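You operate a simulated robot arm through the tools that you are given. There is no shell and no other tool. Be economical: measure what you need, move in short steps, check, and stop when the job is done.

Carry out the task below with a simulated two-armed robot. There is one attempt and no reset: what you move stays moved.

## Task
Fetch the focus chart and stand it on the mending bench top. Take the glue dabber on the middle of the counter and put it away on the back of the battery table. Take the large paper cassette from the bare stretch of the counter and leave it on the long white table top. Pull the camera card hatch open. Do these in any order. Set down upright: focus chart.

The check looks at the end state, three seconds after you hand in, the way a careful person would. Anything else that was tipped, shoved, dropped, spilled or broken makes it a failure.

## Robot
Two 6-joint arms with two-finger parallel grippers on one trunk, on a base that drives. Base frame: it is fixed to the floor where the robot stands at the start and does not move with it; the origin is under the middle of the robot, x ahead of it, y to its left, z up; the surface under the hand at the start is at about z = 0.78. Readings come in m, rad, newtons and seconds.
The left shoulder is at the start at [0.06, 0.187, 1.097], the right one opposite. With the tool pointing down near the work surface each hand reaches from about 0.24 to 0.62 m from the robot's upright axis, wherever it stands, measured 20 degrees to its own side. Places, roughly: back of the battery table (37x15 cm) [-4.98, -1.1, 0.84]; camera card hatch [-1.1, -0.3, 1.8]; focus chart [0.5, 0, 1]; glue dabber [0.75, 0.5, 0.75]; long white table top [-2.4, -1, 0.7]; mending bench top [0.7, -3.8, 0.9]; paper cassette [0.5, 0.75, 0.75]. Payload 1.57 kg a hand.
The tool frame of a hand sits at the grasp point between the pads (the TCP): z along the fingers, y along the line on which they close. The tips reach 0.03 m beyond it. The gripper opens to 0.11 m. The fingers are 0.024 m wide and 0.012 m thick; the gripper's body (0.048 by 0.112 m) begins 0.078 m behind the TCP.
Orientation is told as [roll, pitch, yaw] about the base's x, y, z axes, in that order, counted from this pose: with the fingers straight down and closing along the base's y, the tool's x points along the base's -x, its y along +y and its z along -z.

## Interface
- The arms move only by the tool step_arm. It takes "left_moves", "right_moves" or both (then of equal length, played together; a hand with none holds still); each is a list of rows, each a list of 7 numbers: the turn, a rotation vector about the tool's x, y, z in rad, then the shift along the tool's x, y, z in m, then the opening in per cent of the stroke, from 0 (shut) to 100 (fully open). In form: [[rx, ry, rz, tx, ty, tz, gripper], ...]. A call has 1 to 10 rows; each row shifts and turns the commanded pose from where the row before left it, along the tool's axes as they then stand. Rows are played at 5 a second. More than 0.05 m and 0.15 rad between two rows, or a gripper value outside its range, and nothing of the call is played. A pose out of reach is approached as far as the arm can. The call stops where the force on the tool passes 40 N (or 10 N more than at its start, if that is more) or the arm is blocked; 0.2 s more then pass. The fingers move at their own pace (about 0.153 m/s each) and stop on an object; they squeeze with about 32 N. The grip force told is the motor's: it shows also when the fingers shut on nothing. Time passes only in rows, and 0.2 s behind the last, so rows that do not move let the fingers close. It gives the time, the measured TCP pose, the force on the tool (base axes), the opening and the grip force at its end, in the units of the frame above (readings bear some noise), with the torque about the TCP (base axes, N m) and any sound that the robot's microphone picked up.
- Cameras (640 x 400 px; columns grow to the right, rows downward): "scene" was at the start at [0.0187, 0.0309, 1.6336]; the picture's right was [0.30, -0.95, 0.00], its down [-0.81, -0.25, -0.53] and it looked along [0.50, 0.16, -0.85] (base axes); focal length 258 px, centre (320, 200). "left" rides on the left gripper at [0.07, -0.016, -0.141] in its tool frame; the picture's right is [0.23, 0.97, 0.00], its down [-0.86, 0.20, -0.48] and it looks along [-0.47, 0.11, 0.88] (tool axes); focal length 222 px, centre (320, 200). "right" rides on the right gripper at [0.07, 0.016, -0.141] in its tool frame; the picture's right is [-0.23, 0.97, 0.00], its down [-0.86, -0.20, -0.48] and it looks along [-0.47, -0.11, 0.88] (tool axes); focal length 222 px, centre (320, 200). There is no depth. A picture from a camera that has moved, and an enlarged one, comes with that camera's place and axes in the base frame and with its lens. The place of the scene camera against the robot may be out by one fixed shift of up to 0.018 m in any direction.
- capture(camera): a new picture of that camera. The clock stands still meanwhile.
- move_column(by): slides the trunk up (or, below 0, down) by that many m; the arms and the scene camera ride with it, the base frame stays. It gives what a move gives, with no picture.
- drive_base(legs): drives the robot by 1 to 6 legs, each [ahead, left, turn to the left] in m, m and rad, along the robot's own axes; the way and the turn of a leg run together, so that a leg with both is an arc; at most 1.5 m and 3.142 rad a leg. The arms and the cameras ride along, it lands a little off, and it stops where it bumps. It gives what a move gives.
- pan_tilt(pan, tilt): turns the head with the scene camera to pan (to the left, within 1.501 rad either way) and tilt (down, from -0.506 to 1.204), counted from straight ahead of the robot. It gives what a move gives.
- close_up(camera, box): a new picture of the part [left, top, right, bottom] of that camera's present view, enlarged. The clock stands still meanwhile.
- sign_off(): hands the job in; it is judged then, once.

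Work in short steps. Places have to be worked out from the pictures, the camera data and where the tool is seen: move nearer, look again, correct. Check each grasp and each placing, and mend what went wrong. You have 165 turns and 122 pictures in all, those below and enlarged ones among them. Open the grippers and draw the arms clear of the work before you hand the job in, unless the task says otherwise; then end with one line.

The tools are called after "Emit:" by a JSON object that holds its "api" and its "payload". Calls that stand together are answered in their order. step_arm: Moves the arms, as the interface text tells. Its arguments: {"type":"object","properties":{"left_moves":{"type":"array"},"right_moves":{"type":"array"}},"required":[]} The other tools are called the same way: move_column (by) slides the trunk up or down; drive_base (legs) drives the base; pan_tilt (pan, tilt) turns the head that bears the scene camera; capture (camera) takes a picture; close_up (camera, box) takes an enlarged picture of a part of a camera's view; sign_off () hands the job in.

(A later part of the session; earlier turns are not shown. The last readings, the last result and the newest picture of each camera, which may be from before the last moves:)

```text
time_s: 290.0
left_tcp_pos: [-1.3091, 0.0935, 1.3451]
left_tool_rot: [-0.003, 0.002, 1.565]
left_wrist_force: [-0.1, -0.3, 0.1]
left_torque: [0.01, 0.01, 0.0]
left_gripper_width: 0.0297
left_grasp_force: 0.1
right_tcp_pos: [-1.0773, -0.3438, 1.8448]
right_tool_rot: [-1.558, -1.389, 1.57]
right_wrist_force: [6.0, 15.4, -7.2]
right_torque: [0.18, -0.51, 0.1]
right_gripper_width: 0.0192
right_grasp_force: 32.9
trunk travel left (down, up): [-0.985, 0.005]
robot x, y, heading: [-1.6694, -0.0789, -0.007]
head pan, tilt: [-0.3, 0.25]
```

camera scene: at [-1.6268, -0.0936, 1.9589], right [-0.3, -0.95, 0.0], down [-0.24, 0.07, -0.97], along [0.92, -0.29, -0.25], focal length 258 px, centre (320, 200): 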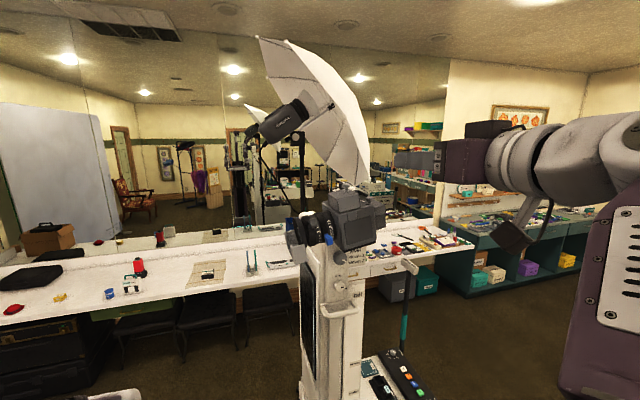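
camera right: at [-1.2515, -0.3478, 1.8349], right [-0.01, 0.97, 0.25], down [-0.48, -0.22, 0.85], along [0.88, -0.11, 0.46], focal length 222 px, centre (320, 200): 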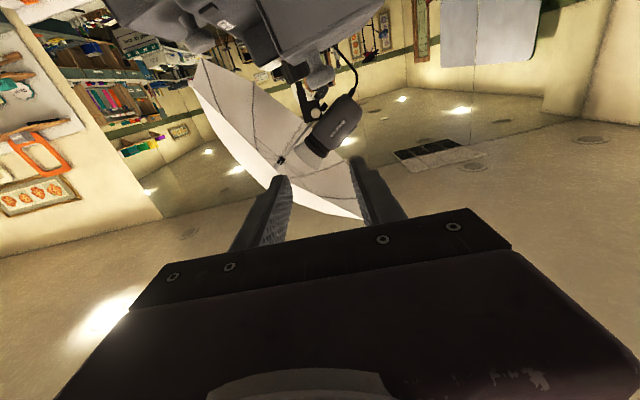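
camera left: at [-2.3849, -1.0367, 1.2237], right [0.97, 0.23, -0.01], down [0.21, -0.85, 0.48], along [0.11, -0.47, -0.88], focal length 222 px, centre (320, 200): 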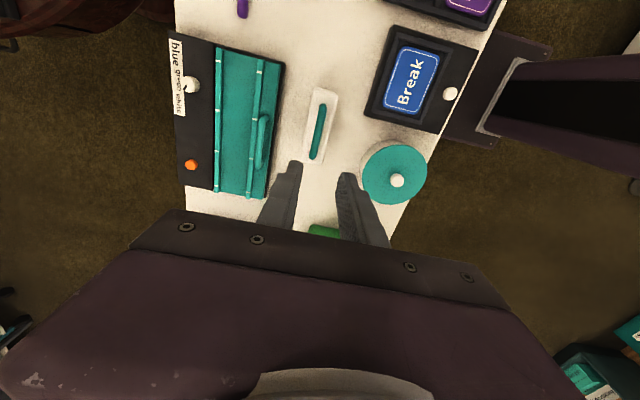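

The force change lies along the line from a west-edge hinge to the knob, so the lid hinges at its west edge and the east edge lifts. I follow that arc: back and up while pitching the fingers up with the lid.

Emit:
{"api": "step_arm", "payload": {"right_moves": [[0, -0.075, 0, -0.003, 0.001, -0.0043, 0], [0, -0.075, 0, -0.003, 0.001, -0.0043, 0], [0, -0.075, 0, -0.003, 0, -0.0043, 0], [0, -0.075, 0, -0.003, 0, -0.0043, 0], [0, 0, 0, 0, 0, 0, 0]]}}

Emit:
{"api": "close_up", "payload": {"camera": "scene", "box": [310, 150, 390, 210]}}

```text
time_s: 291.2
left_tcp_pos: [-1.3094, 0.0929, 1.3455]
left_tool_rot: [-0.003, 0.004, 1.564]
left_wrist_force: [0.8, 0.4, 0.1]
left_torque: [0.0, 0.01, 0.03]
left_gripper_width: 0.0295
left_grasp_force: 0.0
right_tcp_pos: [-1.0974, -0.3405, 1.8551]
right_tool_rot: [-2.583, -1.223, 2.623]
right_wrist_force: [9.8, 11.6, 8.9]
right_torque: [0.09, -0.46, 0.02]
right_gripper_width: 0.0189
right_grasp_force: 33.6
trunk travel left (down, up): [-0.985, 0.005]
robot x, y, heading: [-1.6679, -0.0785, -0.002]
head pan, tilt: [-0.3, 0.25]
```

```text
6.67 times, centred on (350, 180) of scene
camera zoom: at [-1.6215, -0.087, 1.9589], right [-0.3, -0.95, 0.01], down [-0.24, 0.07, -0.97], along [0.92, -0.29, -0.25], focal length 1716 px, centre (120, 333)
```

zoom: 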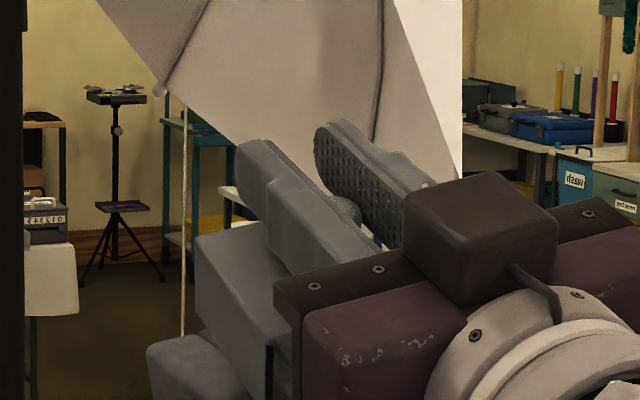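

It works: the lid swings up with the knob still held. I continue along the arc.

Emit:
{"api": "step_arm", "payload": {"right_moves": [[0, -0.1, 0, -0.0045, 0.001, -0.0053, 0], [0, -0.1, 0, -0.0042, 0.001, -0.0055, 0], [0, -0.1, 0, -0.0042, 0, -0.0056, 0], [0, -0.1, 0, -0.0042, 0, -0.0056, 0], [0, 0, 0, 0, 0, 0, 0]]}}

```text
time_s: 292.4
left_tcp_pos: [-1.311, 0.0907, 1.3457]
left_tool_rot: [-0.006, 0.002, 1.562]
left_wrist_force: [-0.2, 0.4, -0.4]
left_torque: [-0.01, 0.01, 0.03]
left_gripper_width: 0.0297
left_grasp_force: 0.1
right_tcp_pos: [-1.1261, -0.3407, 1.8559]
right_tool_rot: [-2.866, -0.858, 2.943]
right_wrist_force: [-0.7, 12.3, -15.7]
right_torque: [0.19, 0.2, -0.06]
right_gripper_width: 0.019
right_grasp_force: 33.1
trunk travel left (down, up): [-0.985, 0.005]
robot x, y, heading: [-1.6673, -0.0789, -0.002]
head pan, tilt: [-0.3, 0.25]
```

Good, about 40° so far with the grip still firm. I continue, easing slightly inward.

Emit:
{"api": "step_arm", "payload": {"right_moves": [[0, -0.1, 0, -0.0028, 0.001, -0.0066, 0], [0, -0.1, 0, -0.0037, 0.001, -0.0056, 0], [0, -0.1, 0, -0.0037, 0, -0.0056, 0], [0, -0.1, 0, -0.0037, 0, -0.0056, 0], [0, 0, 0, 0, 0, 0, 0]]}}

Emit:
{"api": "close_up", "payload": {"camera": "scene", "box": [310, 150, 390, 210]}}

```text
time_s: 293.6
left_tcp_pos: [-1.3119, 0.0892, 1.3467]
left_tool_rot: [-0.006, 0.002, 1.562]
left_wrist_force: [-1.2, -0.6, 0.6]
left_torque: [0.0, 0.05, -0.01]
left_gripper_width: 0.0298
left_grasp_force: 0.1
right_tcp_pos: [-1.1511, -0.3423, 1.851]
right_tool_rot: [-2.94, -0.464, 3.063]
right_wrist_force: [-3.1, 9.1, -18.2]
right_torque: [0.09, 0.7, -0.04]
right_gripper_width: 0.0193
right_grasp_force: 33.7
trunk travel left (down, up): [-0.985, 0.005]
robot x, y, heading: [-1.6642, -0.0781, -0.008]
head pan, tilt: [-0.3, 0.25]
```

```text
6.67 times, centred on (350, 180) of scene
camera zoom: at [-1.6247, -0.091, 1.9588], right [-0.3, -0.95, 0.0], down [-0.24, 0.07, -0.97], along [0.92, -0.29, -0.25], focal length 1716 px, centre (120, 333)
```

zoom: 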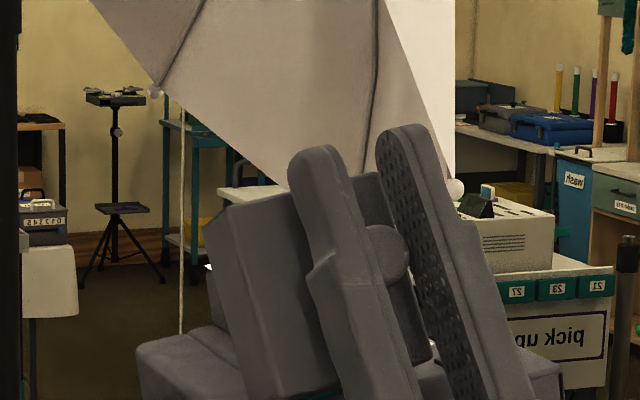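

About 65° open. I go on to roughly 85–90° so that it stays open by itself.

Emit:
{"api": "step_arm", "payload": {"right_moves": [[0, -0.1, 0, -0.0028, 0.001, -0.0066, 0], [0, -0.1, 0, -0.0036, 0.0, -0.0056, 0], [0, -0.1, 0, -0.0036, 0, -0.0056, 0], [0, -0.1, 0, -0.0036, 0, -0.0056, 0], [0, 0, 0, 0, 0, 0, 0]]}}

```text
time_s: 294.8
left_tcp_pos: [-1.3118, 0.0871, 1.3464]
left_tool_rot: [-0.006, 0.0, 1.562]
left_wrist_force: [0.7, 0.6, 0.1]
left_torque: [0.01, -0.02, 0.0]
left_gripper_width: 0.0296
left_grasp_force: 0.1
right_tcp_pos: [-1.1837, -0.3557, 1.8258]
right_tool_rot: [-2.906, -0.09, 3.134]
right_wrist_force: [-0.3, 2.4, 0.5]
right_torque: [0.13, 0.0, 0.0]
right_gripper_width: 0.0
right_grasp_force: 21.5
right hand out of reach, approached as far as the arm can: row 2, 3, 4
trunk travel left (down, up): [-0.985, 0.005]
robot x, y, heading: [-1.6712, -0.0795, -0.008]
head pan, tilt: [-0.3, 0.25]
```

The fingers came off since the arm ran out of reach. I look at where the lid is now.

Emit:
{"api": "close_up", "payload": {"camera": "scene", "box": [290, 140, 410, 230]}}

```text
4.44 times, centred on (350, 185) of scene
camera zoom: at [-1.627, -0.094, 1.9589], right [-0.3, -0.95, 0.0], down [-0.24, 0.07, -0.97], along [0.92, -0.29, -0.25], focal length 1144 px, centre (187, 267)
```

zoom: 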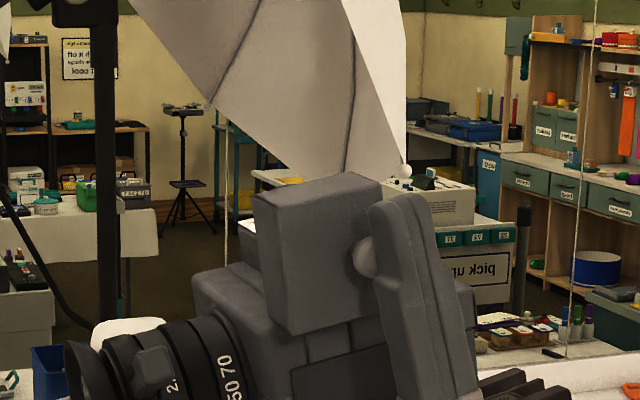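

The lid stands open at about 75–80° and holds. I slide the fingers south off the knob and back the whole robot away west.

Emit:
{"api": "step_arm", "payload": {"right_moves": [[0, 0, 0, 0, -0.008, 0, 0], [0, 0, 0, 0, -0.008, 0, 0]]}}

Emit:
{"api": "drive_base", "payload": {"legs": [[-0.15, 0, 0]]}}

Emit:
{"api": "close_up", "payload": {"camera": "scene", "box": [290, 140, 410, 230]}}

```text
time_s: 295.4
left_tcp_pos: [-1.311, 0.086, 1.347]
left_tool_rot: [-0.008, -0.002, 1.563]
left_wrist_force: [0.0, -0.3, -0.6]
left_torque: [-0.03, 0.03, -0.03]
left_gripper_width: 0.0298
left_grasp_force: 0.0
right_tcp_pos: [-1.182, -0.3715, 1.828]
right_tool_rot: [-2.902, -0.092, 3.137]
right_wrist_force: [-0.2, -0.7, -0.3]
right_torque: [-0.03, 0.02, -0.02]
right_gripper_width: 0.0001
right_grasp_force: 21.6
trunk travel left (down, up): [-0.985, 0.005]
robot x, y, heading: [-1.6664, -0.0793, -0.008]
head pan, tilt: [-0.3, 0.25]
```

```text
time_s: 296.8
left_tcp_pos: [-1.4561, 0.086, 1.3451]
left_tool_rot: [-0.003, -0.001, 1.56]
left_wrist_force: [0.3, 0.4, 0.1]
left_torque: [0.02, 0.05, 0.0]
left_gripper_width: 0.0298
left_grasp_force: 0.0
right_tcp_pos: [-1.3259, -0.3722, 1.8275]
right_tool_rot: [-2.903, -0.095, 3.132]
right_wrist_force: [-0.1, 0.0, 0.0]
right_torque: [-0.01, -0.01, 0.01]
right_gripper_width: 0.0
right_grasp_force: 21.3
trunk travel left (down, up): [-0.985, 0.005]
robot x, y, heading: [-1.8172, -0.0795, -0.004]
head pan, tilt: [-0.3, 0.25]
```

```text
4.44 times, centred on (350, 185) of scene
camera zoom: at [-1.7685, -0.0948, 1.9587], right [-0.3, -0.95, 0.0], down [-0.24, 0.08, -0.97], along [0.92, -0.29, -0.25], focal length 1144 px, centre (187, 267)
```

zoom: 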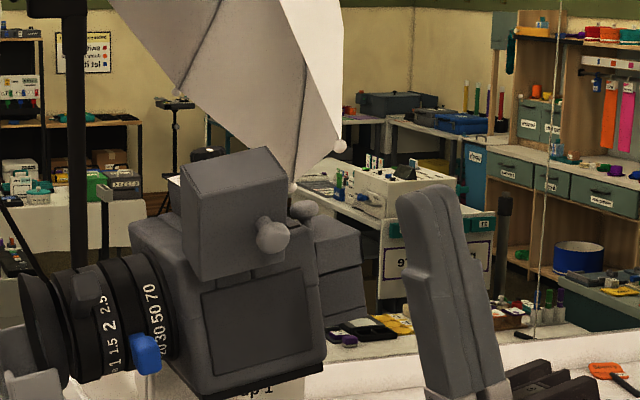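

The hatch stands about 75° open. To make sure it is fully open I'll press the knob a little further down from above: I level the hand again, keeping clear of the camera.

Emit:
{"api": "step_arm", "payload": {"right_moves": [[0, 0.15, 0.02, 0, 0, 0, 0], [0, 0.15, 0.02, 0, 0, 0, 0], [0, 0.15, 0.02, 0, 0, 0, 0], [0, 0.15, 0.02, 0, 0, 0, 0], [0, 0.15, 0.02, 0, 0, 0, 0], [0, 0.15, 0.02, 0, 0, 0, 0], [0, 0.15, 0.02, 0, 0, 0, 0], [0, 0.15, 0.02, 0, 0, 0, 0], [0, 0.15, 0.02, 0, 0, 0, 0], [0, 0.13, 0.02, 0, 0, 0, 0]]}}

Emit:
{"api": "step_arm", "payload": {"right_moves": [[0, 0, 0, -0.03, 0, 0, 0], [0, 0, 0, -0.035, 0, 0, 0], [0, 0, 0, 0, 0, 0, 0]]}}

```text
refused: row 1 steps farther than a row can; nothing moved
```

```text
time_s: 297.6
left_tcp_pos: [-1.4595, 0.0863, 1.3468]
left_tool_rot: [-0.007, -0.002, 1.559]
left_wrist_force: [0.6, 0.2, 0.0]
left_torque: [0.0, 0.01, 0.01]
left_gripper_width: 0.0297
left_grasp_force: 0.0
right_tcp_pos: [-1.3793, -0.3735, 1.8598]
right_tool_rot: [-2.901, -0.092, 3.135]
right_wrist_force: [-0.4, 0.5, 0.3]
right_torque: [-0.01, 0.01, 0.01]
right_gripper_width: 0.0
right_grasp_force: 21.7
right hand out of reach, approached as far as the arm can: row 1, 2
trunk travel left (down, up): [-0.985, 0.005]
robot x, y, heading: [-1.8159, -0.0791, -0.01]
head pan, tilt: [-0.3, 0.25]
```

The turn was refused (combined angle too big), and the hand only moved a bit west. I repeat the levelling with smaller rows.

Emit:
{"api": "step_arm", "payload": {"right_moves": [[0, 0.148, 0, 0, 0, 0, 0], [0, 0.148, 0, 0, 0, 0, 0], [0, 0.148, 0, 0, 0, 0, 0], [0, 0.148, 0, 0, 0, 0, 0], [0, 0.148, 0, 0, 0, 0, 0], [0, 0.148, 0, 0, 0, 0, 0], [0, 0.148, 0, 0, 0, 0, 0], [0, 0.148, 0, 0, 0, 0, 0], [0, 0.148, 0, 0, 0, 0, 0], [0, 0.148, 0, 0, 0, 0, 0]]}}

Emit:
{"api": "step_arm", "payload": {"right_moves": [[0, 0, 0.1, 0, 0, 0, 0], [0, 0, 0.1, 0, 0, 0, 0], [0, 0, 0, 0, 0, 0, 0]]}}

```text
time_s: 299.8
left_tcp_pos: [-1.4591, 0.0875, 1.3468]
left_tool_rot: [-0.007, 0.0, 1.559]
left_wrist_force: [0.4, 0.0, 0.0]
left_torque: [0.02, -0.02, 0.0]
left_gripper_width: 0.0295
left_grasp_force: 0.0
right_tcp_pos: [-1.3796, -0.3732, 1.8594]
right_tool_rot: [-1.552, -1.333, 1.564]
right_wrist_force: [-0.9, -0.7, -0.1]
right_torque: [-0.02, -0.03, 0.05]
right_gripper_width: 0.0
right_grasp_force: 21.8
trunk travel left (down, up): [-0.985, 0.005]
robot x, y, heading: [-1.8163, -0.0808, -0.007]
head pan, tilt: [-0.3, 0.25]
```

```text
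time_s: 300.6
left_tcp_pos: [-1.4585, 0.0876, 1.3451]
left_tool_rot: [-0.005, 0.0, 1.561]
left_wrist_force: [0.9, 0.1, -0.9]
left_torque: [0.01, 0.01, 0.0]
left_gripper_width: 0.0297
left_grasp_force: 0.0
right_tcp_pos: [-1.3795, -0.3723, 1.8589]
right_tool_rot: [-1.431, -1.536, 1.445]
right_wrist_force: [0.0, -0.6, -0.5]
right_torque: [-0.02, -0.02, 0.02]
right_gripper_width: 0.0002
right_grasp_force: 21.4
trunk travel left (down, up): [-0.985, 0.005]
robot x, y, heading: [-1.8183, -0.0766, -0.006]
head pan, tilt: [-0.3, 0.25]
```

Level again. I raise it to z ≈ 1.90, align with the knob's y, and bring the tip over the knob.

Emit:
{"api": "step_arm", "payload": {"right_moves": [[0, 0, 0, -0.02, 0.027, 0, 0], [0, 0, 0, -0.02, 0, 0, 0], [0, 0, 0, 0, 0, 0, 0]]}}

Emit:
{"api": "drive_base", "payload": {"legs": [[0.12, 0, 0.0]]}}

```text
time_s: 301.4
left_tcp_pos: [-1.4596, 0.0852, 1.3457]
left_tool_rot: [-0.007, -0.003, 1.561]
left_wrist_force: [-0.1, -0.3, 0.7]
left_torque: [0.01, 0.0, 0.0]
left_gripper_width: 0.0297
left_grasp_force: 0.1
right_tcp_pos: [-1.3774, -0.3475, 1.8981]
right_tool_rot: [-1.413, -1.533, 1.424]
right_wrist_force: [-0.3, -0.9, -1.0]
right_torque: [0.01, 0.0, -0.03]
right_gripper_width: 0.0002
right_grasp_force: 21.6
trunk travel left (down, up): [-0.985, 0.005]
robot x, y, heading: [-1.8157, -0.0802, -0.007]
head pan, tilt: [-0.3, 0.25]
```

```text
time_s: 302.6
left_tcp_pos: [-1.3461, 0.0864, 1.3474]
left_tool_rot: [-0.012, 0.001, 1.559]
left_wrist_force: [-1.4, -0.2, -0.9]
left_torque: [0.04, -0.07, 0.01]
left_gripper_width: 0.0296
left_grasp_force: 0.0
right_tcp_pos: [-1.2682, -0.3457, 1.9012]
right_tool_rot: [-1.608, -1.531, 1.62]
right_wrist_force: [-0.3, -0.7, 0.2]
right_torque: [0.02, 0.01, 0.02]
right_gripper_width: 0.0
right_grasp_force: 21.3
trunk travel left (down, up): [-0.985, 0.005]
robot x, y, heading: [-1.6943, -0.0797, -0.009]
head pan, tilt: [-0.3, 0.25]
```

Emit:
{"api": "step_arm", "payload": {"right_moves": [[0, 0, 0, 0, 0, 0.04, 0], [0, 0, 0, 0, 0, 0.04, 0], [0, 0, 0, 0, 0, 0, 0]]}}

Emit:
{"api": "close_up", "payload": {"camera": "scene", "box": [290, 140, 410, 230]}}

```text
time_s: 303.4
left_tcp_pos: [-1.3388, 0.0859, 1.3475]
left_tool_rot: [-0.009, 0.0, 1.561]
left_wrist_force: [-0.1, 0.1, 0.5]
left_torque: [0.01, 0.02, -0.02]
left_gripper_width: 0.0296
left_grasp_force: 0.1
right_tcp_pos: [-1.1782, -0.3456, 1.9006]
right_tool_rot: [-1.473, -1.532, 1.483]
right_wrist_force: [-0.2, 0.3, -0.4]
right_torque: [-0.01, 0.01, -0.02]
right_gripper_width: 0.0
right_grasp_force: 20.9
trunk travel left (down, up): [-0.985, 0.005]
robot x, y, heading: [-1.6956, -0.0758, -0.008]
head pan, tilt: [-0.3, 0.25]
```

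```text
4.44 times, centred on (350, 185) of scene
camera zoom: at [-1.6541, -0.0952, 1.9589], right [-0.3, -0.95, 0.0], down [-0.23, 0.07, -0.97], along [0.92, -0.29, -0.25], focal length 1144 px, centre (187, 267)
```

zoom: 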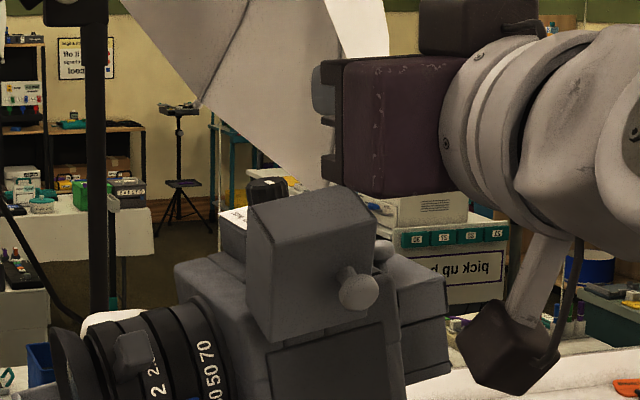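

The knob now points slightly downward, so the lid has swung to about 90–100° and is fully open; no push needed. I back off, turn the hand down again and lower the trunk.

Emit:
{"api": "drive_base", "payload": {"legs": [[-0.14, 0.02, 0.0]]}}

Emit:
{"api": "step_arm", "payload": {"right_moves": [[0, 0, 0, 0, 0, -0.04, 20], [0, 0, 0, 0.04, 0, -0.02, 20], [0, 0, 0, 0.045, 0, 0, 20], [0, 0, 0, 0.045, 0, 0, 20], [0, 0, 0, 0.045, 0, 0, 20], [0, 0.14, 0, 0.03, 0, 0, 20], [0, 0.14, 0, 0.03, 0, 0, 20], [0, 0.14, 0, 0.02, 0, 0, 20], [0, 0.14, 0, 0.02, 0, 0, 20]]}}

Emit:
{"api": "step_arm", "payload": {"right_moves": [[0, 0.14, 0, 0, 0, 0.02, 20], [0, 0.14, 0, 0, 0, 0.03, 20], [0, 0.14, 0, 0, 0, 0.03, 20], [0, 0.14, 0, 0, 0, 0.03, 20], [0, 0.14, 0, 0, 0, 0.03, 20], [0, 0.14, 0, 0, 0, 0.02, 20], [0, 0.14, 0, 0, 0, 0.02, 20]]}}

```text
time_s: 304.8
left_tcp_pos: [-1.4754, 0.1064, 1.3453]
left_tool_rot: [-0.004, -0.003, 1.562]
left_wrist_force: [0.4, 0.0, 0.0]
left_torque: [0.01, 0.04, -0.02]
left_gripper_width: 0.0297
left_grasp_force: 0.1
right_tcp_pos: [-1.3101, -0.3243, 1.8968]
right_tool_rot: [-1.338, -1.531, 1.356]
right_wrist_force: [0.7, -0.1, 0.3]
right_torque: [0.0, -0.01, 0.03]
right_gripper_width: 0.0001
right_grasp_force: 21.4
trunk travel left (down, up): [-0.985, 0.005]
robot x, y, heading: [-1.8382, -0.0555, 0.001]
head pan, tilt: [-0.3, 0.25]
```

```text
time_s: 306.8
left_tcp_pos: [-1.4791, 0.1064, 1.346]
left_tool_rot: [-0.006, 0.0, 1.563]
left_wrist_force: [-0.2, -0.6, 0.5]
left_torque: [-0.03, -0.02, 0.05]
left_gripper_width: 0.0298
left_grasp_force: 0.1
right_tcp_pos: [-1.3824, -0.3424, 1.6303]
right_tool_rot: [-0.07, -1.003, 0.074]
right_wrist_force: [-0.9, 0.0, 0.7]
right_torque: [0.0, 0.02, 0.03]
right_gripper_width: 0.0218
right_grasp_force: 0.1
right hand out of reach, approached as far as the arm can: row 3, 4
trunk travel left (down, up): [-0.985, 0.005]
robot x, y, heading: [-1.8356, -0.0576, -0.006]
head pan, tilt: [-0.3, 0.25]
```

```text
time_s: 308.4
left_tcp_pos: [-1.4788, 0.1075, 1.3468]
left_tool_rot: [-0.005, 0.001, 1.562]
left_wrist_force: [-0.1, 0.4, 0.5]
left_torque: [0.0, 0.04, -0.04]
left_gripper_width: 0.0296
left_grasp_force: 0.0
right_tcp_pos: [-1.3045, -0.3413, 1.4767]
right_tool_rot: [-0.037, -0.025, 0.015]
right_wrist_force: [-0.5, 0.8, -0.4]
right_torque: [0.02, 0.01, -0.04]
right_gripper_width: 0.0219
right_grasp_force: 0.1
right hand out of reach, approached as far as the arm can: row 7
trunk travel left (down, up): [-0.985, 0.005]
robot x, y, heading: [-1.8348, -0.0586, -0.005]
head pan, tilt: [-0.3, 0.25]
```

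Hand down again. I draw it in, lower the trunk, and drive around the kiosk back to the counter.

Emit:
{"api": "step_arm", "payload": {"right_moves": [[0.037, 0.025, 0, 0.04, 0, 0.02, 40], [0, 0, 0, 0.04, 0.01, 0.02, 40], [0, 0, 0, 0.04, 0.01, 0.02, 40], [0, 0, 0, 0.04, 0.01, 0.02, 40], [0, 0, 0, 0, 0, 0.045, 40]]}}

Emit:
{"api": "move_column", "payload": {"by": -0.26}}

Emit:
{"api": "drive_base", "payload": {"legs": [[0.0, 0.4, 0.005], [0.1, 0.3, 0], [0.8, 0, 0], [0.85, 0, 0]]}}

```text
time_s: 309.6
left_tcp_pos: [-1.4788, 0.1077, 1.3463]
left_tool_rot: [-0.006, -0.001, 1.562]
left_wrist_force: [0.1, -0.6, 0.5]
left_torque: [0.05, 0.04, -0.02]
left_gripper_width: 0.0296
left_grasp_force: 0.1
right_tcp_pos: [-1.4647, -0.3215, 1.3479]
right_tool_rot: [-0.075, -0.001, 0.013]
right_wrist_force: [0.2, 0.8, -0.7]
right_torque: [0.04, 0.03, 0.02]
right_gripper_width: 0.0439
right_grasp_force: 0.0
trunk travel left (down, up): [-0.985, 0.005]
robot x, y, heading: [-1.8372, -0.0568, -0.005]
head pan, tilt: [-0.3, 0.25]
```

```text
time_s: 312.2
left_tcp_pos: [-1.479, 0.1086, 1.0872]
left_tool_rot: [-0.005, 0.0, 1.561]
left_wrist_force: [0.7, 0.4, -0.4]
left_torque: [-0.01, -0.02, -0.03]
left_gripper_width: 0.0298
left_grasp_force: 0.1
right_tcp_pos: [-1.4656, -0.3219, 1.088]
right_tool_rot: [-0.075, -0.001, 0.016]
right_wrist_force: [-0.7, 0.0, -0.3]
right_torque: [-0.03, -0.02, 0.03]
right_gripper_width: 0.0439
right_grasp_force: 0.0
trunk travel left (down, up): [-0.725, 0.265]
robot x, y, heading: [-1.8357, -0.0588, -0.001]
head pan, tilt: [-0.3, 0.25]
```

```text
time_s: 324.6
left_tcp_pos: [0.2921, 0.8145, 1.0858]
left_tool_rot: [-0.008, 0.001, 1.576]
left_wrist_force: [-0.3, 0.2, -0.6]
left_torque: [-0.03, 0.03, -0.03]
left_gripper_width: 0.0295
left_grasp_force: 0.2
right_tcp_pos: [0.3114, 0.3851, 1.0883]
right_tool_rot: [-0.076, -0.001, 0.03]
right_wrist_force: [-0.4, 0.6, 0.0]
right_torque: [0.0, 0.0, 0.02]
right_gripper_width: 0.0439
right_grasp_force: 0.0
trunk travel left (down, up): [-0.725, 0.265]
robot x, y, heading: [-0.0604, 0.6422, 0.01]
head pan, tilt: [-0.3, 0.25]
```

I strafe to face the chart rack, straighten the hand's roll, and take a look from the right wrist.

Emit:
{"api": "drive_base", "payload": {"legs": [[0.03, -0.3, -0.005], [0.06, -0.28, -0.005]]}}

Emit:
{"api": "step_arm", "payload": {"right_moves": [[-0.075, 0, 0, -0.04, 0, 0, 40], [0, 0, 0, -0.045, 0, 0, 40], [0, 0, 0, -0.045, 0, 0, 40], [0, 0, 0, -0.045, 0, 0, 40], [0, 0, 0, 0, 0, 0, 40]]}}

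Emit:
{"api": "capture", "payload": {"camera": "right"}}

```text
time_s: 328.3
left_tcp_pos: [0.3848, 0.2281, 1.0864]
left_tool_rot: [-0.007, 0.001, 1.561]
left_wrist_force: [-0.4, 1.0, -0.3]
left_torque: [-0.04, 0.03, 0.01]
left_gripper_width: 0.0297
left_grasp_force: 0.0
right_tcp_pos: [0.3976, -0.2026, 1.0885]
right_tool_rot: [-0.076, -0.001, 0.012]
right_wrist_force: [0.8, -0.2, -0.3]
right_torque: [0.0, 0.02, -0.03]
right_gripper_width: 0.044
right_grasp_force: 0.0
trunk travel left (down, up): [-0.725, 0.265]
robot x, y, heading: [0.0311, 0.0635, -0.009]
head pan, tilt: [-0.3, 0.25]
```

```text
time_s: 329.5
left_tcp_pos: [0.3839, 0.2259, 1.0867]
left_tool_rot: [-0.007, -0.001, 1.562]
left_wrist_force: [-0.7, -0.7, 0.9]
left_torque: [0.0, -0.03, 0.0]
left_gripper_width: 0.0293
left_grasp_force: 0.0
right_tcp_pos: [0.5712, -0.2013, 1.0867]
right_tool_rot: [0.001, -0.001, 0.016]
right_wrist_force: [-0.1, -0.1, -0.7]
right_torque: [0.0, -0.02, 0.0]
right_gripper_width: 0.044
right_grasp_force: 0.0
trunk travel left (down, up): [-0.725, 0.265]
robot x, y, heading: [0.0266, 0.0611, -0.008]
head pan, tilt: [-0.3, 0.25]
```

```text
11 pictures are left
camera right: at [0.5018, -0.1872, 1.2286], right [0.21, 0.98, 0.0], down [0.86, -0.19, 0.48], along [0.47, -0.1, -0.88], focal length 222 px, centre (320, 200)
```

right: 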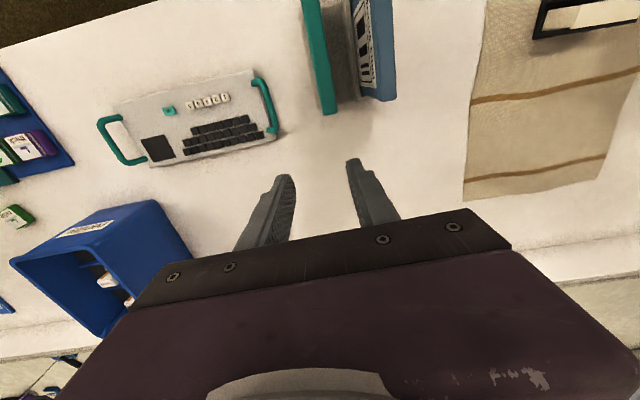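

The chart's top edge runs along x from about 0.43 to 0.54 at y ≈ -0.113, z ≈ 0.945. I move the hand above its middle, still clear, and look again.

Emit:
{"api": "step_arm", "payload": {"right_moves": [[0, 0, 0.016, 0.035, 0.03, 0, 50], [0, 0, 0, 0.035, 0.03, 0, 50], [0, 0, 0, 0, 0.028, 0.02, 50], [0, 0, 0, 0, 0, 0.04, 50], [0, 0, 0, 0, 0, 0, 50]]}}

Emit:
{"api": "capture", "payload": {"camera": "right"}}

```text
time_s: 330.7
left_tcp_pos: [0.3845, 0.2271, 1.0866]
left_tool_rot: [-0.006, 0.0, 1.558]
left_wrist_force: [-0.1, 0.3, 0.6]
left_torque: [0.02, -0.04, -0.02]
left_gripper_width: 0.0298
left_grasp_force: 0.1
right_tcp_pos: [0.502, -0.1129, 1.0273]
right_tool_rot: [-0.002, -0.002, -0.006]
right_wrist_force: [1.0, -0.4, 0.2]
right_torque: [-0.01, 0.02, -0.02]
right_gripper_width: 0.0551
right_grasp_force: 0.1
trunk travel left (down, up): [-0.725, 0.265]
robot x, y, heading: [0.0284, 0.062, -0.004]
head pan, tilt: [-0.3, 0.25]
```

```text
10 pictures are left
camera right: at [0.4317, -0.0976, 1.1679], right [0.23, 0.97, 0.0], down [0.85, -0.2, 0.48], along [0.47, -0.11, -0.88], focal length 222 px, centre (320, 200)
```

right: 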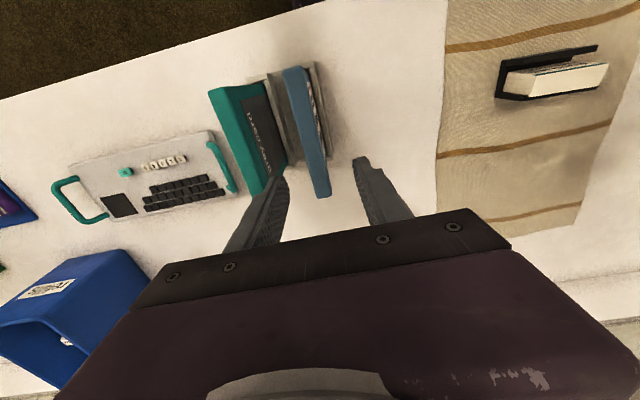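

The chart's top centre is at (0.484, -0.1195), 2 cm thick, with clear gaps on both sides. I align and lower to z ≈ 0.905, then close.

Emit:
{"api": "step_arm", "payload": {"right_moves": [[0, 0, 0.034, 0.018, -0.006, 0, 50], [0, 0, 0, 0, 0, 0.04, 50], [0, 0, 0, 0, 0, 0.04, 50], [0, 0, 0, 0, 0, 0.042, 50], [0, 0, 0, 0, 0, 0, 50], [0, 0, 0, 0, 0, 0, 0], [0, 0, 0, 0, 0, 0, 0], [0, 0, 0, 0, 0, 0, 0]]}}

```text
time_s: 332.5
left_tcp_pos: [0.3845, 0.2273, 1.087]
left_tool_rot: [-0.007, 0.001, 1.56]
left_wrist_force: [0.4, 0.3, 0.2]
left_torque: [-0.01, -0.01, -0.01]
left_gripper_width: 0.0297
left_grasp_force: 0.0
right_tcp_pos: [0.4846, -0.1205, 0.9064]
right_tool_rot: [-0.001, 0.0, -0.037]
right_wrist_force: [0.2, 3.6, -0.7]
right_torque: [0.28, 0.01, 0.15]
right_gripper_width: 0.0163
right_grasp_force: 31.7
trunk travel left (down, up): [-0.725, 0.265]
robot x, y, heading: [0.0254, 0.0594, -0.007]
head pan, tilt: [-0.3, 0.25]
```

Gripped (1.6 cm). I lift straight up slowly out of the slot and watch the force.

Emit:
{"api": "step_arm", "payload": {"right_moves": [[0, 0, 0, 0, 0.0, -0.01, 0], [0, 0, 0, 0, 0, -0.015, 0], [0, 0, 0, 0, 0, 0, 0]]}}

```text
time_s: 333.3
left_tcp_pos: [0.3845, 0.2266, 1.0861]
left_tool_rot: [-0.007, 0.0, 1.561]
left_wrist_force: [0.3, -0.5, 0.1]
left_torque: [-0.02, -0.01, 0.02]
left_gripper_width: 0.0298
left_grasp_force: 0.1
right_tcp_pos: [0.4841, -0.1187, 0.9316]
right_tool_rot: [-0.001, 0.0, -0.037]
right_wrist_force: [-1.3, 1.1, -0.5]
right_torque: [0.09, 0.05, 0.0]
right_gripper_width: 0.0162
right_grasp_force: 31.7
trunk travel left (down, up): [-0.725, 0.265]
robot x, y, heading: [0.0267, 0.0619, -0.007]
head pan, tilt: [-0.3, 0.25]
```

Low load. I lift on 16 cm and verify with a picture.

Emit:
{"api": "step_arm", "payload": {"right_moves": [[0, 0, 0, 0, 0.0, -0.04, 0], [0, 0, 0, 0, 0, -0.04, 0], [0, 0, 0, 0, 0, -0.04, 0], [0, 0, 0, 0, 0, -0.045, 0], [0, 0, 0, 0, 0, 0, 0]]}}

Emit:
{"api": "capture", "payload": {"camera": "right"}}

```text
time_s: 334.5
left_tcp_pos: [0.3857, 0.2257, 1.0873]
left_tool_rot: [-0.005, 0.0, 1.561]
left_wrist_force: [1.4, 0.2, 0.2]
left_torque: [0.03, 0.01, -0.02]
left_gripper_width: 0.0296
left_grasp_force: 0.1
right_tcp_pos: [0.4847, -0.1176, 1.0962]
right_tool_rot: [-0.001, -0.001, -0.037]
right_wrist_force: [0.8, -1.1, -0.8]
right_torque: [-0.03, -0.02, -0.02]
right_gripper_width: 0.0162
right_grasp_force: 31.6
trunk travel left (down, up): [-0.725, 0.265]
robot x, y, heading: [0.0296, 0.0624, -0.005]
head pan, tilt: [-0.3, 0.25]
```

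```text
9 pictures are left
camera right: at [0.4144, -0.0992, 1.2376], right [0.26, 0.96, 0.0], down [0.85, -0.23, 0.48], along [0.46, -0.13, -0.88], focal length 222 px, centre (320, 200)
```

right: 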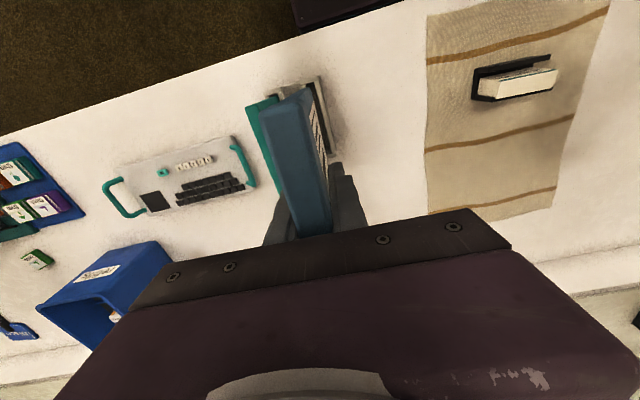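

Chart in hand, rack undisturbed. I draw the hand in, raise the trunk 10 cm, and drive the known way round: north, west of the kiosk, then south.

Emit:
{"api": "step_arm", "payload": {"right_moves": [[0, 0, 0, 0.04, 0, -0.02, 0], [0, 0, 0, 0.045, 0, 0, 0], [0, 0, 0, 0.045, 0, 0, 0], [0, 0, 0, 0, 0, 0, 0]]}}

Emit:
{"api": "move_column", "payload": {"by": 0.1}}

Emit:
{"api": "drive_base", "payload": {"legs": [[-0.06, 0.3, 0.005], [-0.05, 0.3, 0], [-0.8, 0, 0], [-0.83, 0, 0]]}}

```text
time_s: 335.5
left_tcp_pos: [0.3857, 0.2267, 1.0867]
left_tool_rot: [-0.008, 0.0, 1.561]
left_wrist_force: [-0.3, 0.1, 0.9]
left_torque: [-0.03, 0.02, 0.0]
left_gripper_width: 0.0299
left_grasp_force: 0.0
right_tcp_pos: [0.353, -0.1142, 1.1168]
right_tool_rot: [0.0, 0.002, -0.037]
right_wrist_force: [-0.2, 1.0, -1.1]
right_torque: [-0.01, 0.02, 0.05]
right_gripper_width: 0.0161
right_grasp_force: 31.4
trunk travel left (down, up): [-0.725, 0.265]
robot x, y, heading: [0.0283, 0.0634, -0.002]
head pan, tilt: [-0.3, 0.25]
```

```text
time_s: 336.8
left_tcp_pos: [0.3848, 0.2255, 1.1859]
left_tool_rot: [-0.007, 0.0, 1.558]
left_wrist_force: [-0.5, -0.8, -0.7]
left_torque: [0.0, 0.02, 0.01]
left_gripper_width: 0.0294
left_grasp_force: 0.1
right_tcp_pos: [0.3543, -0.1146, 1.2164]
right_tool_rot: [-0.002, -0.002, -0.037]
right_wrist_force: [0.5, 0.3, -0.7]
right_torque: [-0.01, -0.01, -0.02]
right_gripper_width: 0.0162
right_grasp_force: 31.9
trunk travel left (down, up): [-0.825, 0.165]
robot x, y, heading: [0.028, 0.0627, -0.006]
head pan, tilt: [-0.3, 0.25]
```

```text
time_s: 348.5
left_tcp_pos: [-1.3672, 0.8129, 1.1863]
left_tool_rot: [-0.005, -0.001, 1.58]
left_wrist_force: [0.7, 0.0, -1.2]
left_torque: [0.04, 0.01, 0.03]
left_gripper_width: 0.0299
left_grasp_force: 0.1
right_tcp_pos: [-1.3914, 0.4704, 1.2161]
right_tool_rot: [0.001, 0.0, -0.017]
right_wrist_force: [0.4, 0.1, -1.0]
right_torque: [0.0, -0.02, 0.0]
right_gripper_width: 0.0161
right_grasp_force: 32.1
trunk travel left (down, up): [-0.825, 0.165]
robot x, y, heading: [-1.7253, 0.6426, 0.013]
head pan, tilt: [-0.3, 0.25]
```

Grip holds. Now south along the corridor.

Emit:
{"api": "drive_base", "payload": {"legs": [[0, -0.7, -0.013], [0, -0.75, 0], [0, -0.72, 0]]}}

Emit:
{"api": "pan_tilt", "payload": {"pan": -0.5, "tilt": 0.5}}

Emit:
{"api": "capture", "payload": {"camera": "scene"}}

```text
time_s: 359.5
left_tcp_pos: [-1.3853, -1.3757, 1.1865]
left_tool_rot: [-0.006, -0.001, 1.556]
left_wrist_force: [0.6, 0.3, -0.1]
left_torque: [0.01, -0.01, 0.0]
left_gripper_width: 0.0295
left_grasp_force: 0.2
right_tcp_pos: [-1.4175, -1.7153, 1.2168]
right_tool_rot: [-0.001, -0.002, -0.038]
right_wrist_force: [-0.1, -0.1, -0.8]
right_torque: [-0.03, -0.02, 0.0]
right_gripper_width: 0.0162
right_grasp_force: 31.7
trunk travel left (down, up): [-0.825, 0.165]
robot x, y, heading: [-1.7425, -1.5392, -0.006]
head pan, tilt: [-0.3, 0.25]
```

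```text
time_s: 360.3
left_tcp_pos: [-1.3862, -1.3765, 1.1862]
left_tool_rot: [-0.006, -0.001, 1.558]
left_wrist_force: [0.1, 1.1, 0.6]
left_torque: [0.01, 0.01, 0.01]
left_gripper_width: 0.0297
left_grasp_force: 0.0
right_tcp_pos: [-1.4193, -1.716, 1.217]
right_tool_rot: [-0.001, -0.001, -0.04]
right_wrist_force: [-0.3, -0.3, -0.5]
right_torque: [-0.04, -0.01, 0.01]
right_gripper_width: 0.0163
right_grasp_force: 31.5
trunk travel left (down, up): [-0.825, 0.165]
robot x, y, heading: [-1.7408, -1.5349, -0.012]
head pan, tilt: [-0.499, 0.499]
```

```text
8 pictures are left
camera scene: at [-1.7105, -1.573, 1.7758], right [-0.49, -0.87, 0.0], down [-0.42, 0.23, -0.88], along [0.77, -0.43, -0.48], focal length 258 px, centre (320, 200)
```

scene: 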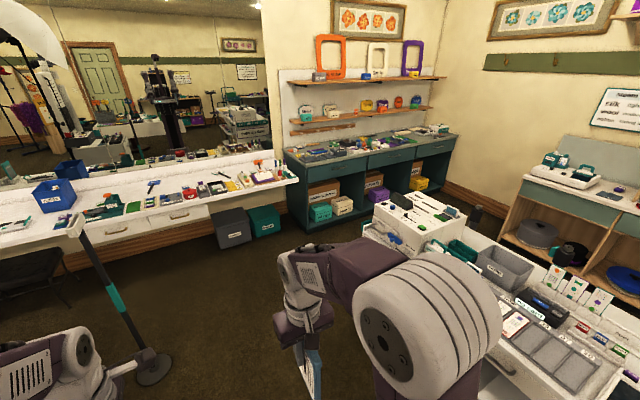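

The teal bench in the far corner is the mending bench, with its front running diagonally. I go past the pole (base at (-0.31, -1.08)) with a good margin, then east and south, and look again.

Emit:
{"api": "drive_base", "payload": {"legs": [[0, -0.2, 0.005], [0.7, 0, 0], [0.7, 0, 0], [0.05, -0.5, 0], [0, -0.45, 0]]}}

Emit:
{"api": "pan_tilt", "payload": {"pan": -0.45, "tilt": 0.6}}

Emit:
{"api": "capture", "payload": {"camera": "scene"}}

```text
time_s: 373.7
left_tcp_pos: [0.0665, -2.525, 1.1864]
left_tool_rot: [-0.008, 0.001, 1.57]
left_wrist_force: [-0.6, 0.5, 0.1]
left_torque: [0.01, -0.07, -0.01]
left_gripper_width: 0.0297
left_grasp_force: 0.0
right_tcp_pos: [0.039, -2.8667, 1.2168]
right_tool_rot: [-0.001, -0.003, -0.028]
right_wrist_force: [-0.6, -0.2, -1.2]
right_torque: [-0.02, -0.02, 0.03]
right_gripper_width: 0.0165
right_grasp_force: 31.1
trunk travel left (down, up): [-0.825, 0.165]
robot x, y, heading: [-0.2893, -2.6986, 0.001]
head pan, tilt: [-0.499, 0.499]
```

```text
time_s: 374.4
left_tcp_pos: [0.0656, -2.5254, 1.1868]
left_tool_rot: [-0.007, -0.001, 1.57]
left_wrist_force: [0.1, -0.8, 0.6]
left_torque: [0.03, -0.01, -0.03]
left_gripper_width: 0.0299
left_grasp_force: 0.0
right_tcp_pos: [0.0375, -2.8677, 1.217]
right_tool_rot: [0.0, -0.003, -0.026]
right_wrist_force: [0.1, 0.3, -0.7]
right_torque: [0.01, -0.02, 0.03]
right_gripper_width: 0.0158
right_grasp_force: 31.4
trunk travel left (down, up): [-0.825, 0.165]
robot x, y, heading: [-0.2899, -2.697, 0.007]
head pan, tilt: [-0.45, 0.6]
```

```text
7 pictures are left
camera scene: at [-0.2563, -2.7222, 1.7667], right [-0.43, -0.9, 0.0], down [-0.51, 0.24, -0.83], along [0.74, -0.36, -0.56], focal length 258 px, centre (320, 200)
```

scene: 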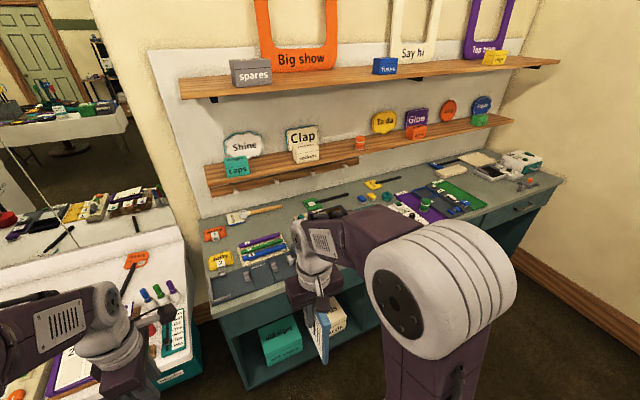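

The bench top spans x 0.405…0.96 from y ≈ -2.6 southwards. I strafe 0.45 m further and look down at its front area for free space.

Emit:
{"api": "drive_base", "payload": {"legs": [[0.1, -0.4, -0.005]]}}

Emit:
{"api": "pan_tilt", "payload": {"pan": 0.0, "tilt": 0.8}}

Emit:
{"api": "capture", "payload": {"camera": "scene"}}

```text
time_s: 376.9
left_tcp_pos: [0.1692, -2.9293, 1.1862]
left_tool_rot: [-0.007, 0.001, 1.567]
left_wrist_force: [0.5, -0.1, -0.4]
left_torque: [0.02, -0.01, 0.01]
left_gripper_width: 0.0298
left_grasp_force: 0.2
right_tcp_pos: [0.1393, -3.2703, 1.2173]
right_tool_rot: [-0.001, -0.001, -0.031]
right_wrist_force: [-0.1, 0.8, -0.9]
right_torque: [-0.01, -0.03, 0.01]
right_gripper_width: 0.0162
right_grasp_force: 31.1
trunk travel left (down, up): [-0.825, 0.165]
robot x, y, heading: [-0.1873, -3.0977, -0.002]
head pan, tilt: [-0.45, 0.6]
```

```text
time_s: 377.8
left_tcp_pos: [0.1695, -2.9324, 1.1869]
left_tool_rot: [-0.007, -0.001, 1.567]
left_wrist_force: [0.3, 0.0, -0.5]
left_torque: [-0.01, -0.01, 0.01]
left_gripper_width: 0.0296
left_grasp_force: 0.2
right_tcp_pos: [0.1406, -3.2735, 1.217]
right_tool_rot: [0.0, -0.003, -0.031]
right_wrist_force: [-0.4, 0.3, -1.2]
right_torque: [0.0, 0.01, -0.01]
right_gripper_width: 0.0161
right_grasp_force: 31.4
trunk travel left (down, up): [-0.825, 0.165]
robot x, y, heading: [-0.186, -3.0937, 0.0]
head pan, tilt: [0.0, 0.799]
```

```text
6 pictures are left
camera scene: at [-0.1524, -3.088, 1.7498], right [0.0, -1.0, 0.0], down [-0.72, 0.0, -0.7], along [0.7, 0.0, -0.72], focal length 258 px, centre (320, 200)
```

scene: 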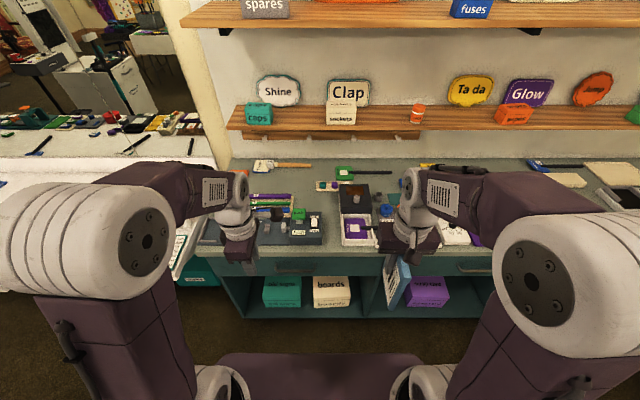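

There's a free lane about 7 cm wide between the tray and the purple item, at y ≈ -3.13, x 0.4…0.6. I line the robot up with it and bring the chart over it, still high.

Emit:
{"api": "drive_base", "payload": {"legs": [[0.16, 0.145, 0.0]]}}

Emit:
{"api": "step_arm", "payload": {"right_moves": [[0, 0, -0.03, -0.045, 0, 0, 0], [0, 0, 0, -0.045, 0, 0, 0], [0, 0, 0, -0.045, 0, 0, 0], [0, 0, 0, -0.045, 0, 0, 0], [0, 0, 0, 0, 0, 0.03, 0], [0, 0, 0, 0, 0, 0, 0]]}}

Emit:
{"api": "capture", "payload": {"camera": "right"}}

```text
time_s: 379.5
left_tcp_pos: [0.3281, -2.7881, 1.1877]
left_tool_rot: [-0.008, -0.001, 1.569]
left_wrist_force: [0.0, 0.1, 0.0]
left_torque: [0.03, 0.01, 0.02]
left_gripper_width: 0.0299
left_grasp_force: 0.0
right_tcp_pos: [0.2994, -3.1285, 1.2177]
right_tool_rot: [0.002, -0.003, -0.029]
right_wrist_force: [-0.8, -0.6, -1.2]
right_torque: [0.03, -0.01, 0.02]
right_gripper_width: 0.0164
right_grasp_force: 31.5
trunk travel left (down, up): [-0.825, 0.165]
robot x, y, heading: [-0.025, -2.9518, 0.002]
head pan, tilt: [0.0, 0.799]
```

```text
time_s: 380.9
left_tcp_pos: [0.3299, -2.7858, 1.1861]
left_tool_rot: [-0.008, 0.001, 1.569]
left_wrist_force: [0.7, 0.1, 0.0]
left_torque: [0.0, 0.0, 0.04]
left_gripper_width: 0.0299
left_grasp_force: 0.0
right_tcp_pos: [0.4813, -3.1259, 1.1889]
right_tool_rot: [-0.001, -0.002, 0.001]
right_wrist_force: [-0.2, 0.1, -1.6]
right_torque: [-0.03, -0.02, -0.01]
right_gripper_width: 0.016
right_grasp_force: 32.1
trunk travel left (down, up): [-0.825, 0.165]
robot x, y, heading: [-0.0237, -2.9518, -0.0]
head pan, tilt: [0.0, 0.799]
```

```text
5 pictures are left
camera right: at [0.4118, -3.1113, 1.3312], right [0.22, 0.97, 0.0], down [0.86, -0.2, 0.48], along [0.47, -0.11, -0.88], focal length 222 px, centre (320, 200)
```

right: 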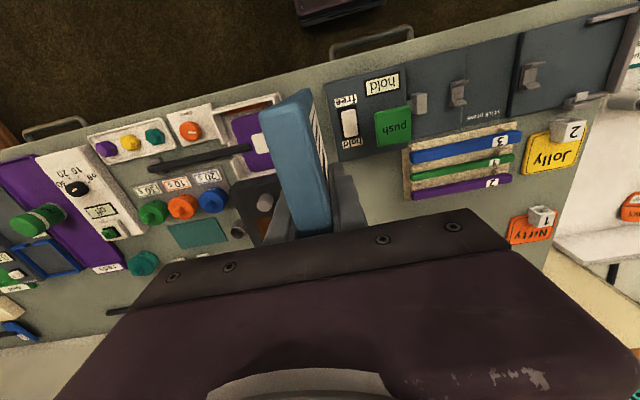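

The lane is y -3.185…-3.105 and the bench edge x ≈ 0.405. I centre the chart at y ≈ -3.145, x ≈ 0.497 and lower to just above the bench.

Emit:
{"api": "step_arm", "payload": {"right_moves": [[0, 0, 0, -0.015, -0.019, 0, 0], [0, 0, 0, 0, 0, 0.045, 0], [0, 0, 0, 0, 0, 0.045, 0], [0, 0, 0, 0, 0, 0.04, 0], [0, 0, 0, 0, 0, 0.02, 0], [0, 0, 0, 0, 0, 0, 0]]}}

Emit:
{"api": "close_up", "payload": {"camera": "scene", "box": [300, 150, 460, 270]}}

```text
time_s: 382.3
left_tcp_pos: [0.3291, -2.7861, 1.1868]
left_tool_rot: [-0.008, 0.001, 1.57]
left_wrist_force: [0.7, -0.6, -0.2]
left_torque: [-0.01, -0.03, 0.0]
left_gripper_width: 0.0295
left_grasp_force: 0.1
right_tcp_pos: [0.4956, -3.146, 1.0377]
right_tool_rot: [0.001, -0.003, 0.002]
right_wrist_force: [-0.9, 0.6, -0.7]
right_torque: [0.0, -0.02, -0.01]
right_gripper_width: 0.0161
right_grasp_force: 31.9
trunk travel left (down, up): [-0.825, 0.165]
robot x, y, heading: [-0.0261, -2.9541, 0.003]
head pan, tilt: [0.0, 0.799]
```

```text
3.33 times, centred on (380, 210) of scene
camera zoom: at [0.0083, -2.9422, 1.7498], right [0.0, -1.0, 0.0], down [-0.72, 0.0, -0.7], along [0.7, 0.0, -0.72], focal length 858 px, centre (120, 167)
```

zoom: 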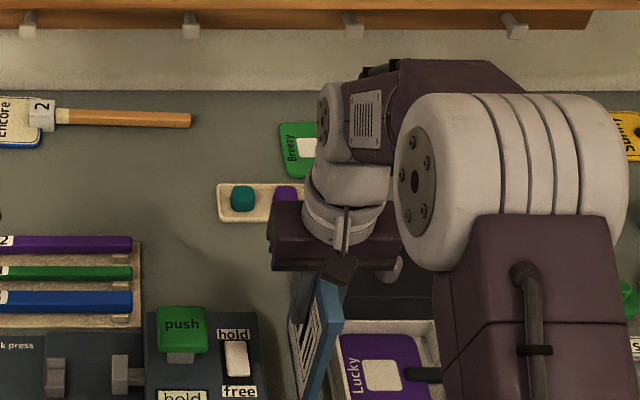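

It fits the lane. I lower in small steps, reading the force each time.

Emit:
{"api": "step_arm", "payload": {"right_moves": [[0, 0, 0, 0, 0, 0.01, 0], [0, 0, 0, 0, 0, 0.01, 0], [0, 0, 0, 0, 0, 0, 0]]}}

```text
time_s: 383.1
left_tcp_pos: [0.3301, -2.7863, 1.1866]
left_tool_rot: [-0.007, -0.001, 1.57]
left_wrist_force: [0.1, 0.1, -0.4]
left_torque: [0.02, 0.01, -0.02]
left_gripper_width: 0.0296
left_grasp_force: 0.0
right_tcp_pos: [0.4966, -3.1468, 1.0166]
right_tool_rot: [0.001, -0.002, 0.003]
right_wrist_force: [0.2, 0.5, -1.0]
right_torque: [0.04, -0.01, 0.01]
right_gripper_width: 0.0161
right_grasp_force: 31.7
trunk travel left (down, up): [-0.825, 0.165]
robot x, y, heading: [-0.0241, -2.9523, -0.001]
head pan, tilt: [0.0, 0.799]
```

Emit:
{"api": "step_arm", "payload": {"right_moves": [[0, 0, 0, 0, 0, 0.005, 0], [0, 0, 0, 0, 0, 0.003, 0], [0, 0, 0, 0, 0, 0, 0]]}}

```text
time_s: 383.9
left_tcp_pos: [0.3302, -2.7853, 1.1868]
left_tool_rot: [-0.006, 0.0, 1.57]
left_wrist_force: [-0.1, 0.0, -0.9]
left_torque: [-0.01, -0.02, 0.02]
left_gripper_width: 0.0298
left_grasp_force: 0.0
right_tcp_pos: [0.497, -3.1466, 1.0085]
right_tool_rot: [0.0, -0.002, 0.003]
right_wrist_force: [0.0, -0.2, -1.1]
right_torque: [-0.01, -0.03, 0.01]
right_gripper_width: 0.0163
right_grasp_force: 31.5
trunk travel left (down, up): [-0.825, 0.165]
robot x, y, heading: [-0.0267, -2.954, 0.001]
head pan, tilt: [0.0, 0.799]
```

No contact yet at z 1.0085, so I continue in fine steps.

Emit:
{"api": "step_arm", "payload": {"right_moves": [[0, 0, 0, 0, 0, 0.004, 0], [0, 0, 0, 0, 0, 0, 0]]}}

Emit:
{"api": "step_arm", "payload": {"right_moves": [[0, 0, 0, 0, 0, 0.003, 0], [0, 0, 0, 0, 0, 0, 0]]}}

```text
time_s: 384.5
left_tcp_pos: [0.3307, -2.7863, 1.1851]
left_tool_rot: [-0.007, 0.001, 1.57]
left_wrist_force: [-0.4, -0.5, -1.1]
left_torque: [-0.01, -0.05, 0.01]
left_gripper_width: 0.03
left_grasp_force: 0.1
right_tcp_pos: [0.4968, -3.1469, 1.0048]
right_tool_rot: [0.0, -0.002, 0.002]
right_wrist_force: [0.6, 0.7, -1.2]
right_torque: [0.0, -0.01, 0.04]
right_gripper_width: 0.016
right_grasp_force: 31.7
trunk travel left (down, up): [-0.825, 0.165]
robot x, y, heading: [-0.0282, -2.9521, 0.002]
head pan, tilt: [0.0, 0.799]
```

```text
time_s: 385.1
left_tcp_pos: [0.3297, -2.7847, 1.1865]
left_tool_rot: [-0.007, 0.0, 1.569]
left_wrist_force: [-0.7, 0.3, 0.5]
left_torque: [0.01, 0.0, 0.02]
left_gripper_width: 0.0293
left_grasp_force: 0.0
right_tcp_pos: [0.4971, -3.1472, 1.0009]
right_tool_rot: [0.0, -0.001, 0.0]
right_wrist_force: [0.3, -0.1, -1.2]
right_torque: [0.0, -0.02, 0.01]
right_gripper_width: 0.0162
right_grasp_force: 31.6
trunk travel left (down, up): [-0.825, 0.165]
robot x, y, heading: [-0.0245, -2.9508, 0.001]
head pan, tilt: [0.0, 0.799]
```

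Emit:
{"api": "step_arm", "payload": {"right_moves": [[0, 0, 0, 0, 0, 0.004, 0], [0, 0, 0, 0, 0, 0, 0]]}}

```text
time_s: 385.7
left_tcp_pos: [0.3279, -2.7856, 1.1876]
left_tool_rot: [-0.008, -0.001, 1.568]
left_wrist_force: [-0.4, 0.2, 0.2]
left_torque: [0.01, 0.0, -0.01]
left_gripper_width: 0.0297
left_grasp_force: 0.0
right_tcp_pos: [0.4966, -3.1465, 1.001]
right_tool_rot: [-0.001, -0.005, 0.001]
right_wrist_force: [1.7, 0.3, 18.1]
right_torque: [-0.08, 0.63, 0.02]
right_gripper_width: 0.016
right_grasp_force: 32.1
trunk travel left (down, up): [-0.825, 0.165]
robot x, y, heading: [-0.025, -2.9481, 0.006]
head pan, tilt: [0.0, 0.799]
```

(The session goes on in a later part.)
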